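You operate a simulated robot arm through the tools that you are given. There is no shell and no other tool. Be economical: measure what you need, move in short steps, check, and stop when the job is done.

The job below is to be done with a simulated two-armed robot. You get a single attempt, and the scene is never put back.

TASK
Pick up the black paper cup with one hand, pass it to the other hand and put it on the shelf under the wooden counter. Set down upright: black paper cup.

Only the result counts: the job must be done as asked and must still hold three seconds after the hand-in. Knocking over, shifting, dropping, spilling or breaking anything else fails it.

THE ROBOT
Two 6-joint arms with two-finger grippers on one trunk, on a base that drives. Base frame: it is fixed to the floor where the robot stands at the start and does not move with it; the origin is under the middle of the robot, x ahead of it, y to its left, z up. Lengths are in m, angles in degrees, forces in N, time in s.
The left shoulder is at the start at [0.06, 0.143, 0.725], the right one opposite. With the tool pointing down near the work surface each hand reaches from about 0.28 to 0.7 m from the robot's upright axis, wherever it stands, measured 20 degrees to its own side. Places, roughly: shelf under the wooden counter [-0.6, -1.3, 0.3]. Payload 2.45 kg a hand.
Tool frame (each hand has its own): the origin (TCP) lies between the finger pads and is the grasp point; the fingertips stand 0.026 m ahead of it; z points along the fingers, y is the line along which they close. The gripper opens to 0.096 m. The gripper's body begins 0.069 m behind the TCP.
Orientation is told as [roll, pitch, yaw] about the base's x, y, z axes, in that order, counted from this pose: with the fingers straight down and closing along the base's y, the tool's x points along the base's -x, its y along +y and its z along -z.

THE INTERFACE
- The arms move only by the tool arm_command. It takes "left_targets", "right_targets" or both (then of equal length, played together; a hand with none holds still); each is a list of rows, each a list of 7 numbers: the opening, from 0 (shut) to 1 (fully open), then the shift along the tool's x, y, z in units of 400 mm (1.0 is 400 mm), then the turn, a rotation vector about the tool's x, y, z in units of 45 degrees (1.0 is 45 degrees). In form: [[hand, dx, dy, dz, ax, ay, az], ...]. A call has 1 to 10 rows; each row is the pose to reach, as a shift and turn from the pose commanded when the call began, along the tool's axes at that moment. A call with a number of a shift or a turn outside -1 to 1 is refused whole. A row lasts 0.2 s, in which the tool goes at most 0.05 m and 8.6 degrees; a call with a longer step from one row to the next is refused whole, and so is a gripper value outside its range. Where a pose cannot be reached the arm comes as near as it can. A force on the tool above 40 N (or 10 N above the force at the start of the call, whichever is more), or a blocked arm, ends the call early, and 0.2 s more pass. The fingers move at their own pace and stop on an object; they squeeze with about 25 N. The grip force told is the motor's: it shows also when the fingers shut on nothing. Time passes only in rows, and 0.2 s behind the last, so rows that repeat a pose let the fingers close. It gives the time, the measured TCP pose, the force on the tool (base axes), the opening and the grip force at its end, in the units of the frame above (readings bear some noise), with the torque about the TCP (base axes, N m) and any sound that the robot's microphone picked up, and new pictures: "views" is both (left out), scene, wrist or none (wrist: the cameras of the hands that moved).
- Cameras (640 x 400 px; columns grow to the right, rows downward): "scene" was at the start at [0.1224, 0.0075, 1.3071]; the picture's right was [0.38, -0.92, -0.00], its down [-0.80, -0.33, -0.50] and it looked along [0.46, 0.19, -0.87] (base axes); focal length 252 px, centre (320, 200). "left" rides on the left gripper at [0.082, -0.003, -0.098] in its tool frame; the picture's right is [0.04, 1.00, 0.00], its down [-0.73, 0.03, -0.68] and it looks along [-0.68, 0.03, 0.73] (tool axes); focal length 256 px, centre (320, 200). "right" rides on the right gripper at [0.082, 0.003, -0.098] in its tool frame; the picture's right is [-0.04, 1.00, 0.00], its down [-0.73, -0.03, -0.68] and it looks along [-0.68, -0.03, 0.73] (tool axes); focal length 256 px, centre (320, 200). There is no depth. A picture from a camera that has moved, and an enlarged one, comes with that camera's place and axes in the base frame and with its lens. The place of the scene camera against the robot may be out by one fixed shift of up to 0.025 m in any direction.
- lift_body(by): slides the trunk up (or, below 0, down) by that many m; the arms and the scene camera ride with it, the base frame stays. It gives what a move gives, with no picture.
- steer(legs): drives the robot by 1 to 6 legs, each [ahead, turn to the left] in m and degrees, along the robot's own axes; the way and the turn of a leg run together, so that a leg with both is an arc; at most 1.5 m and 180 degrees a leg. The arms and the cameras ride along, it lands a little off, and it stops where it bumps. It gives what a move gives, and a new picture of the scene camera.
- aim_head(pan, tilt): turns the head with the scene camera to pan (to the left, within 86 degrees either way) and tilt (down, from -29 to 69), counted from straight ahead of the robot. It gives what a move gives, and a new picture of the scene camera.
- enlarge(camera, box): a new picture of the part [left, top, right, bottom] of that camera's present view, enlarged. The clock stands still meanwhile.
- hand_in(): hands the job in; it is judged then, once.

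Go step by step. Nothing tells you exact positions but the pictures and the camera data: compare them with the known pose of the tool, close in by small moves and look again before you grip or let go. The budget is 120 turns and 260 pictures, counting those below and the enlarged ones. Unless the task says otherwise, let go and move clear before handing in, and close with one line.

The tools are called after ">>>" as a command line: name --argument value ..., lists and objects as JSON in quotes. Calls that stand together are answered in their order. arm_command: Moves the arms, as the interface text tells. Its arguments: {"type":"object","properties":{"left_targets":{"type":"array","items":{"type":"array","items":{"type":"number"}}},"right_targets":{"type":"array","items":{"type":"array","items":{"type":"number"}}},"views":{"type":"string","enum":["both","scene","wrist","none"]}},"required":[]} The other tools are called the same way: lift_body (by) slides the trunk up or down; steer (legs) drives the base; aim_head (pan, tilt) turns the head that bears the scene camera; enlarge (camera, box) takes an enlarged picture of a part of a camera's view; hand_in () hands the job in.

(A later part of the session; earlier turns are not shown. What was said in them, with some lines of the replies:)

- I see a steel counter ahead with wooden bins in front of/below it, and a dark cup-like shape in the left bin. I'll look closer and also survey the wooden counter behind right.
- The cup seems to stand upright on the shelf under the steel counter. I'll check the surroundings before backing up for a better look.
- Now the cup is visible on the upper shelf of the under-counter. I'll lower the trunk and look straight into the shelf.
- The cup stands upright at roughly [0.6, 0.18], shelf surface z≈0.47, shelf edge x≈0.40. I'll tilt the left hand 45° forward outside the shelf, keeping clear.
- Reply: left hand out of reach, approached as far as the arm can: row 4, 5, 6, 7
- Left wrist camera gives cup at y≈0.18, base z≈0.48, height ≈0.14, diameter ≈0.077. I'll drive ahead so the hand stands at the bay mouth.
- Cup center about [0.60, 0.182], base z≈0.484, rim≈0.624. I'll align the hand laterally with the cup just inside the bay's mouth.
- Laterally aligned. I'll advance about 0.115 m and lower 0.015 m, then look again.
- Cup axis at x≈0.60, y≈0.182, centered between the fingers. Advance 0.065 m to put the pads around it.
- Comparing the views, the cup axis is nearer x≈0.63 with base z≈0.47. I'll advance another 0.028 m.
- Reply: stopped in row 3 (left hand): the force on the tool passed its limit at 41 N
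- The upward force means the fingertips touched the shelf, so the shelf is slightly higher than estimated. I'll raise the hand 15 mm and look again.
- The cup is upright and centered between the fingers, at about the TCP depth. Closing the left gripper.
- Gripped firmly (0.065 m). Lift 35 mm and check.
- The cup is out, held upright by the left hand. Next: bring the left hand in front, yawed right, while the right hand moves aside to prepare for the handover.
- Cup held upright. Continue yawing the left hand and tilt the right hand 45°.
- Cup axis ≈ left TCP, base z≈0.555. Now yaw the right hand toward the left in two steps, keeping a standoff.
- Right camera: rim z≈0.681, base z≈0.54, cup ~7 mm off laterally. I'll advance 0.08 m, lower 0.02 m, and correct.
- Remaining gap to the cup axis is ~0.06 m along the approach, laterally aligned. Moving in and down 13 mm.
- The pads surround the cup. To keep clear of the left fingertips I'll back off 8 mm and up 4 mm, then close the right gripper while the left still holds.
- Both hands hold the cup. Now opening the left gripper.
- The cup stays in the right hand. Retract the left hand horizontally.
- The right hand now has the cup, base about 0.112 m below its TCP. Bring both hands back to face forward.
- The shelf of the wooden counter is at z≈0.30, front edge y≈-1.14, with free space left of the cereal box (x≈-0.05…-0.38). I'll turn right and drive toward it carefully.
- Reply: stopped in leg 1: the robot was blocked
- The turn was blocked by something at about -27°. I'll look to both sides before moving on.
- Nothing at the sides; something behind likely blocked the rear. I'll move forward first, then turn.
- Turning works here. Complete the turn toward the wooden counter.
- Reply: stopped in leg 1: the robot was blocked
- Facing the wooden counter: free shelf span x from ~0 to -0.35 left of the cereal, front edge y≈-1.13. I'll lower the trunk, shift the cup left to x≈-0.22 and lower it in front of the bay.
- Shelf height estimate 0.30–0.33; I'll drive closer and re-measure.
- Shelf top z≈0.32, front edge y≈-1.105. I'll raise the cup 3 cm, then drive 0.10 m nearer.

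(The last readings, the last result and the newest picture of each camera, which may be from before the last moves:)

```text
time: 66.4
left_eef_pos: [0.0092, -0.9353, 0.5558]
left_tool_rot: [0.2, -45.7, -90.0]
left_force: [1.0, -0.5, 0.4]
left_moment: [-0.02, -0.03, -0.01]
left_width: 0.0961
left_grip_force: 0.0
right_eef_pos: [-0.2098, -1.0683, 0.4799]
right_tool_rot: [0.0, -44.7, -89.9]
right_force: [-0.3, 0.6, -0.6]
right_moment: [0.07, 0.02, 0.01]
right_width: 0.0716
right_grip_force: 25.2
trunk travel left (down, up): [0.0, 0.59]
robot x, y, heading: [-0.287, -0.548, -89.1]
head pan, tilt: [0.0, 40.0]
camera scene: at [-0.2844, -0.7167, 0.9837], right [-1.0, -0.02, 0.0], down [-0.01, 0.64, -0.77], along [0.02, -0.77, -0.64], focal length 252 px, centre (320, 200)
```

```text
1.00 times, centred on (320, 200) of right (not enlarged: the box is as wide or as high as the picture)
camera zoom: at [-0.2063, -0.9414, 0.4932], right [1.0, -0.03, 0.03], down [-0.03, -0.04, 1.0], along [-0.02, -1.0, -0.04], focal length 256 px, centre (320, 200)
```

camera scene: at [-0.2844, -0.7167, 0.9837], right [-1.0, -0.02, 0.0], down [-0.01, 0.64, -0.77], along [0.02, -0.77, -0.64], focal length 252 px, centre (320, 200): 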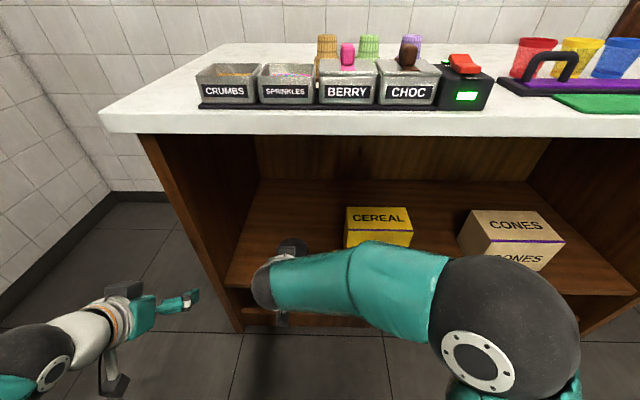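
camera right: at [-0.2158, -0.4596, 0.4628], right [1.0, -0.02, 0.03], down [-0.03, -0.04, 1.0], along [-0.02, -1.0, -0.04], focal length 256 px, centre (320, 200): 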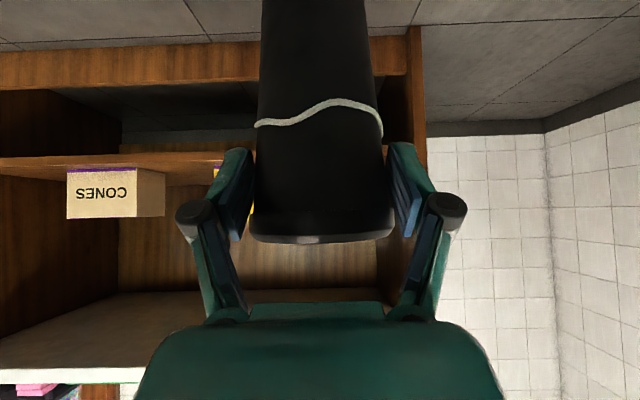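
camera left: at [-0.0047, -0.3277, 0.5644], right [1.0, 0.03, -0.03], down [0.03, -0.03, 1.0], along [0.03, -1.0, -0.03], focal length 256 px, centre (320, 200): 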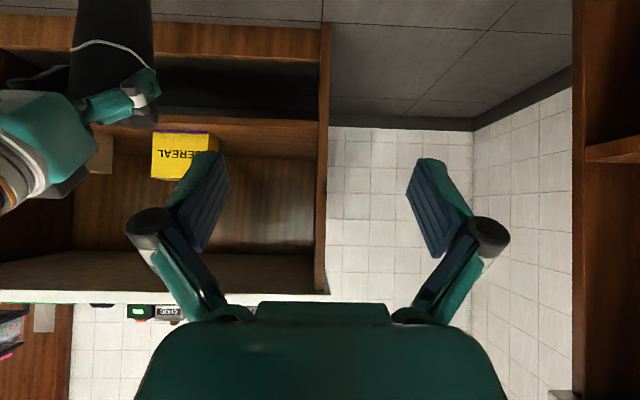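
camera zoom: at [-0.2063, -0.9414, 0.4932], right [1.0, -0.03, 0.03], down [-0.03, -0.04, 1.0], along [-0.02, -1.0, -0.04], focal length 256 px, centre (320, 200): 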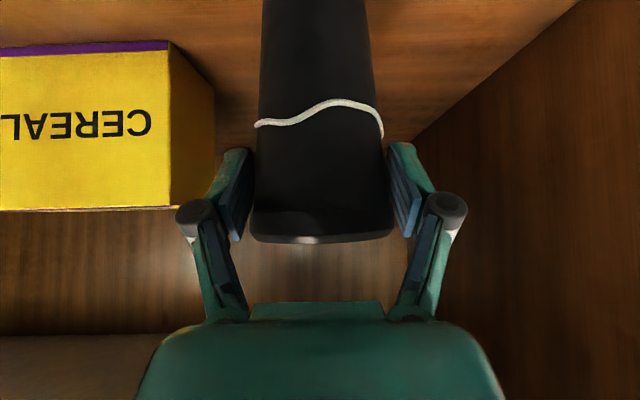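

Clear space ahead; the cereal box is ~0.1 m to the side. Advance 0.115 m over the shelf.

>>> arm_command --right_targets '[[0, -0.068, 0, 0.068, 0, 0, 0], [0, -0.136, 0, 0.136, 0, 0, 0], [0, -0.203, 0, 0.203, 0, 0, 0], [0, -0.203, 0, 0.203, 0, 0, 0]]' --views "both"

>>> enlarge --camera "left" --box '[0, 0, 320, 200]'

```text
time: 67.4
left_eef_pos: [0.0093, -0.9362, 0.5562]
left_tool_rot: [0.1, -45.6, -90.0]
left_force: [-0.6, -0.1, -0.4]
left_moment: [-0.01, 0.03, 0.01]
left_width: 0.0956
left_grip_force: 0.1
right_eef_pos: [-0.2088, -1.1851, 0.4771]
right_tool_rot: [0.0, -44.6, -89.8]
right_force: [0.8, 0.0, -0.1]
right_moment: [0.07, -0.01, 0.01]
right_width: 0.0716
right_grip_force: 25.0
trunk travel left (down, up): [0.0, 0.59]
robot x, y, heading: [-0.2881, -0.548, -88.9]
head pan, tilt: [0.0, 40.0]
camera scene: at [-0.2844, -0.717, 0.9837], right [-1.0, -0.02, 0.0], down [-0.01, 0.64, -0.77], along [0.02, -0.77, -0.64], focal length 252 px, centre (320, 200)
camera right: at [-0.2057, -1.0586, 0.4902], right [1.0, -0.02, 0.03], down [-0.03, -0.04, 1.0], along [-0.02, -1.0, -0.04], focal length 256 px, centre (320, 200)
```

scene: 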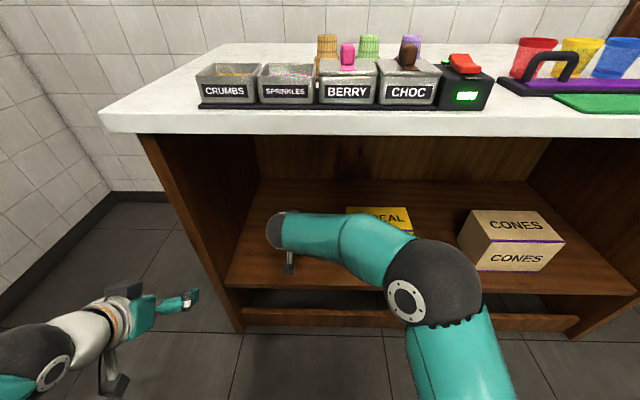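
right: 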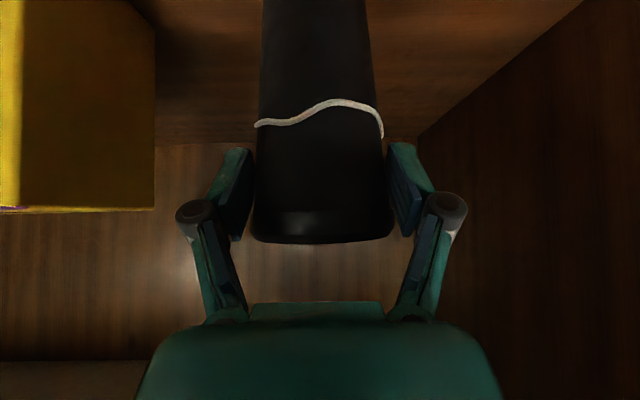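

```text
2.00 times, centred on (160, 100) of left
camera zoom: at [0.0053, -0.8091, 0.5652], right [1.0, 0.03, -0.03], down [0.03, -0.03, 1.0], along [0.03, -1.0, -0.03], focal length 512 px, centre (640, 400)
```

zoom: 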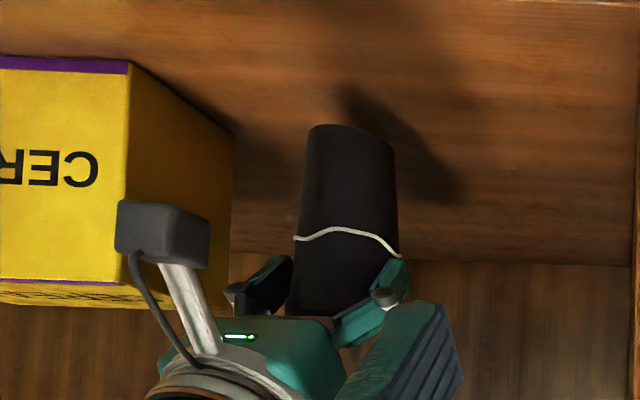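

The cup is upright above the shelf, base ≈0.37, shelf ≈0.32. Lower 40 mm.

>>> arm_command --right_targets '[[0, 0.025, 0, 0.025, 0, 0, 0], [0, 0.05, 0, 0.05, 0, 0, 0], [0, 0.071, 0, 0.071, 0, 0, 0], [0, 0.071, 0, 0.071, 0, 0, 0]]' --views "none"

>>> enlarge --camera "left" --box '[80, 0, 280, 125]'

```text
time: 68.4
left_eef_pos: [0.0076, -0.9349, 0.5567]
left_tool_rot: [0.1, -45.7, -90.1]
left_force: [-0.4, 0.6, 0.8]
left_moment: [-0.02, 0.0, -0.03]
left_width: 0.0959
left_grip_force: 0.0
right_eef_pos: [-0.2081, -1.1848, 0.438]
right_tool_rot: [0.0, -44.9, -89.8]
right_force: [-1.0, 1.3, 3.4]
right_moment: [-0.07, -0.08, -0.02]
right_width: 0.0713
right_grip_force: 25.0
trunk travel left (down, up): [0.0, 0.59]
robot x, y, heading: [-0.2863, -0.553, -88.9]
head pan, tilt: [0.0, 40.0]
```

```text
3.20 times, centred on (180, 62) of left
camera zoom: at [0.0053, -0.8088, 0.5656], right [1.0, 0.03, -0.03], down [0.03, -0.03, 1.0], along [0.03, -1.0, -0.03], focal length 819 px, centre (768, 640)
```

zoom: 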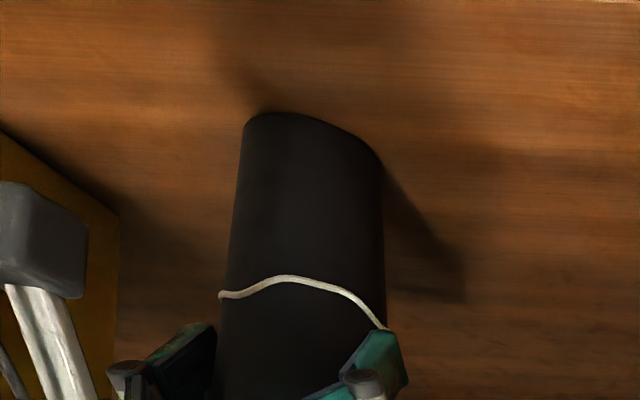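

Light contact (3.4 N). Lower 3 mm more and check.

>>> arm_command --right_targets '[[0, 0.005, 0, 0.005, 0, 0, 0], [0, 0.005, 0, 0.005, 0, 0, 0]]' --views "none"

```text
time: 69.0
left_eef_pos: [0.0081, -0.9359, 0.5561]
left_tool_rot: [0.1, -45.8, -89.9]
left_force: [0.4, -0.3, -0.6]
left_moment: [0.02, 0.02, 0.02]
left_width: 0.0962
left_grip_force: 0.0
right_eef_pos: [-0.2077, -1.1851, 0.4377]
right_tool_rot: [0.0, -45.0, -89.9]
right_force: [-1.9, 0.8, 11.1]
right_moment: [-0.46, 0.05, -0.1]
right_width: 0.0712
right_grip_force: 24.9
trunk travel left (down, up): [0.0, 0.59]
robot x, y, heading: [-0.2894, -0.5553, -88.5]
head pan, tilt: [0.0, 40.0]
```

Firm contact at 11 N; the cup stands on the shelf. Open the right gripper.

>>> arm_command --right_targets '[[0.78, -0.003, 0, -0.003, 0, 0, 0], [0.85, -0.003, 0, -0.003, 0, 0, 0], [0.95, -0.003, 0, -0.003, 0, 0, 0], [1, -0.003, 0, -0.003, 0, 0, 0]]' --views "wrist"

>>> enlarge --camera "left" --box '[40, 0, 290, 156]'

```text
time: 70.0
left_eef_pos: [0.0094, -0.9367, 0.5559]
left_tool_rot: [0.1, -45.7, -90.1]
left_force: [1.3, -0.1, -0.5]
left_moment: [-0.02, -0.03, 0.02]
left_width: 0.0961
left_grip_force: 0.0
right_eef_pos: [-0.209, -1.185, 0.4388]
right_tool_rot: [0.0, -44.6, -89.8]
right_force: [-1.1, -0.5, 0.1]
right_moment: [-0.01, 0.0, -0.03]
right_width: 0.0958
right_grip_force: 0.0
trunk travel left (down, up): [0.0, 0.59]
robot x, y, heading: [-0.288, -0.5513, -89.2]
head pan, tilt: [0.0, 40.0]
camera right: at [-0.2056, -1.0573, 0.4508], right [1.0, -0.02, 0.03], down [-0.03, -0.04, 1.0], along [-0.02, -1.0, -0.04], focal length 256 px, centre (320, 200)
```

right: 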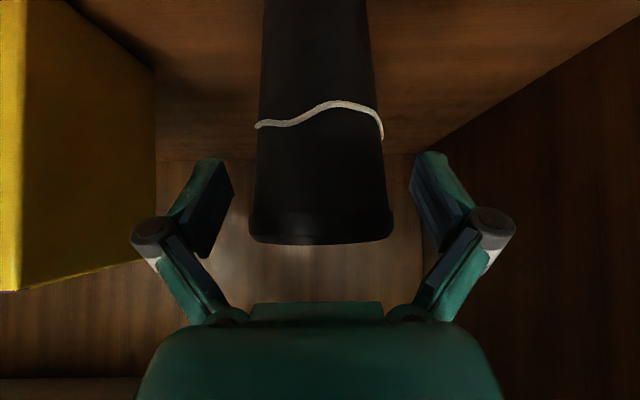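

```text
2.56 times, centred on (165, 78) of left
camera zoom: at [0.0053, -0.809, 0.5653], right [1.0, 0.03, -0.03], down [0.03, -0.03, 1.0], along [0.03, -1.0, -0.03], focal length 655 px, centre (717, 512)
```

zoom: 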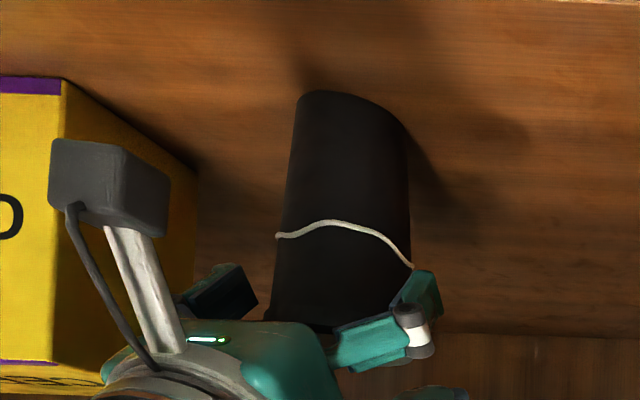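

Released and standing. Retract along the tool axis, then horizontally out.

>>> arm_command --right_targets '[[1, 0, 0, -0.06, 0, 0, 0], [1, 0, 0, -0.14, 0, 0, 0], [1, 0.08, 0, -0.22, 0, 0, 0], [1, 0.16, 0, -0.3, 0, 0, 0], [1, 0.16, 0, -0.3, 0, 0, 0]]' --views "wrist"

>>> steer --legs '[[-0.25, 0]]'

>>> enlarge --camera "scene" --box '[160, 80, 480, 280]'

```text
time: 71.2
left_eef_pos: [0.0092, -0.9355, 0.5562]
left_tool_rot: [0.1, -45.7, -90.0]
left_force: [0.4, -0.4, 1.2]
left_moment: [-0.01, 0.01, 0.02]
left_width: 0.0959
left_grip_force: 0.2
right_eef_pos: [-0.209, -1.0524, 0.4817]
right_tool_rot: [0.0, -44.8, -89.8]
right_force: [0.6, -0.3, 0.6]
right_moment: [-0.01, -0.02, 0.01]
right_width: 0.0961
right_grip_force: 0.1
trunk travel left (down, up): [0.0, 0.59]
robot x, y, heading: [-0.2876, -0.5511, -88.7]
head pan, tilt: [0.0, 40.0]
camera right: at [-0.2045, -0.9258, 0.4942], right [1.0, -0.03, 0.03], down [-0.03, -0.04, 1.0], along [-0.02, -1.0, -0.04], focal length 256 px, centre (320, 200)
```

right: 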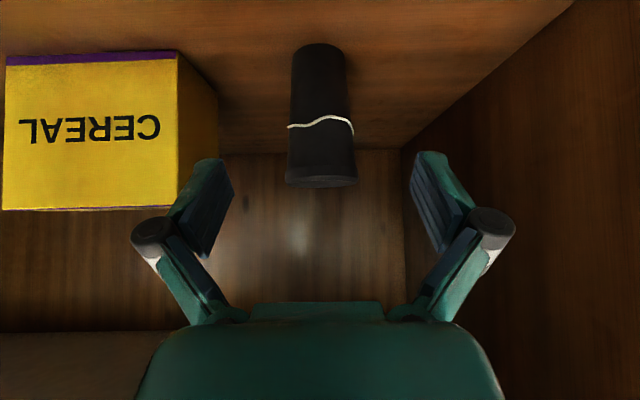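

```text
time: 73.1
left_eef_pos: [0.0035, -0.685, 0.5561]
left_tool_rot: [0.1, -45.6, -89.9]
left_force: [0.3, -0.1, -0.5]
left_moment: [-0.01, 0.03, 0.0]
left_width: 0.0962
left_grip_force: 0.1
right_eef_pos: [-0.2126, -0.8035, 0.4821]
right_tool_rot: [0.0, -44.7, -89.7]
right_force: [-0.3, 0.2, -0.1]
right_moment: [0.0, 0.0, 0.03]
right_width: 0.096
right_grip_force: 0.1
trunk travel left (down, up): [0.0, 0.59]
robot x, y, heading: [-0.2962, -0.2992, -88.5]
head pan, tilt: [0.0, 40.0]
camera scene: at [-0.2895, -0.4663, 0.9837], right [-1.0, -0.02, 0.0], down [-0.01, 0.64, -0.77], along [0.02, -0.77, -0.64], focal length 252 px, centre (320, 200)
```

scene: 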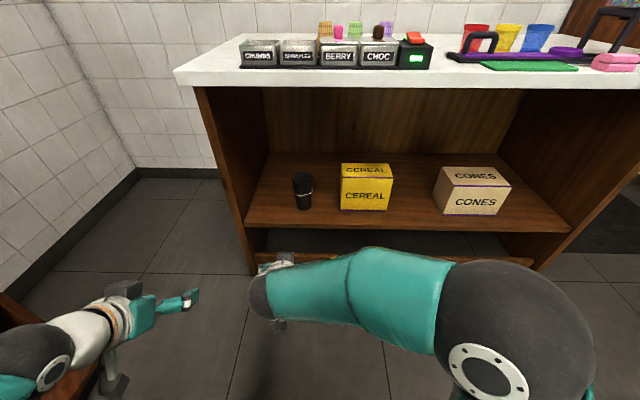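

```text
2.00 times, centred on (320, 180) of scene
camera zoom: at [-0.2895, -0.4663, 0.9837], right [-1.0, -0.02, 0.0], down [-0.01, 0.64, -0.77], along [0.02, -0.77, -0.64], focal length 504 px, centre (320, 240)
```

zoom: 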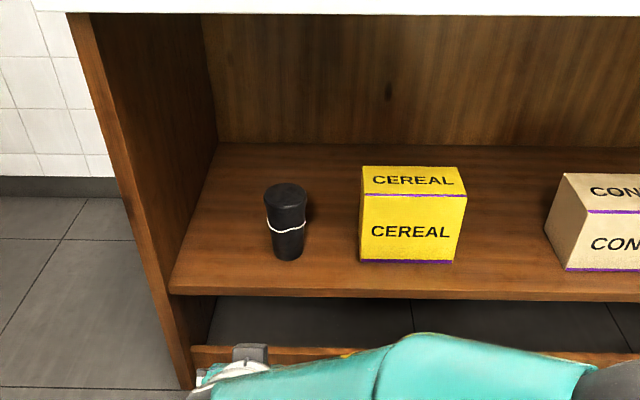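

The cup stands upright on the wooden counter's shelf next to the cereal box, and both hands are empty and clear. Handing in.

>>> hand_in

```text
The job is handed in.
```

The black paper cup went from the left hand to the right hand and now stands upright on the shelf under the wooden counter, left of the cereal box. The base bumped into something unseen twice while turning; I saw nothing knocked over or moved, but I couldn't see behind the robot.
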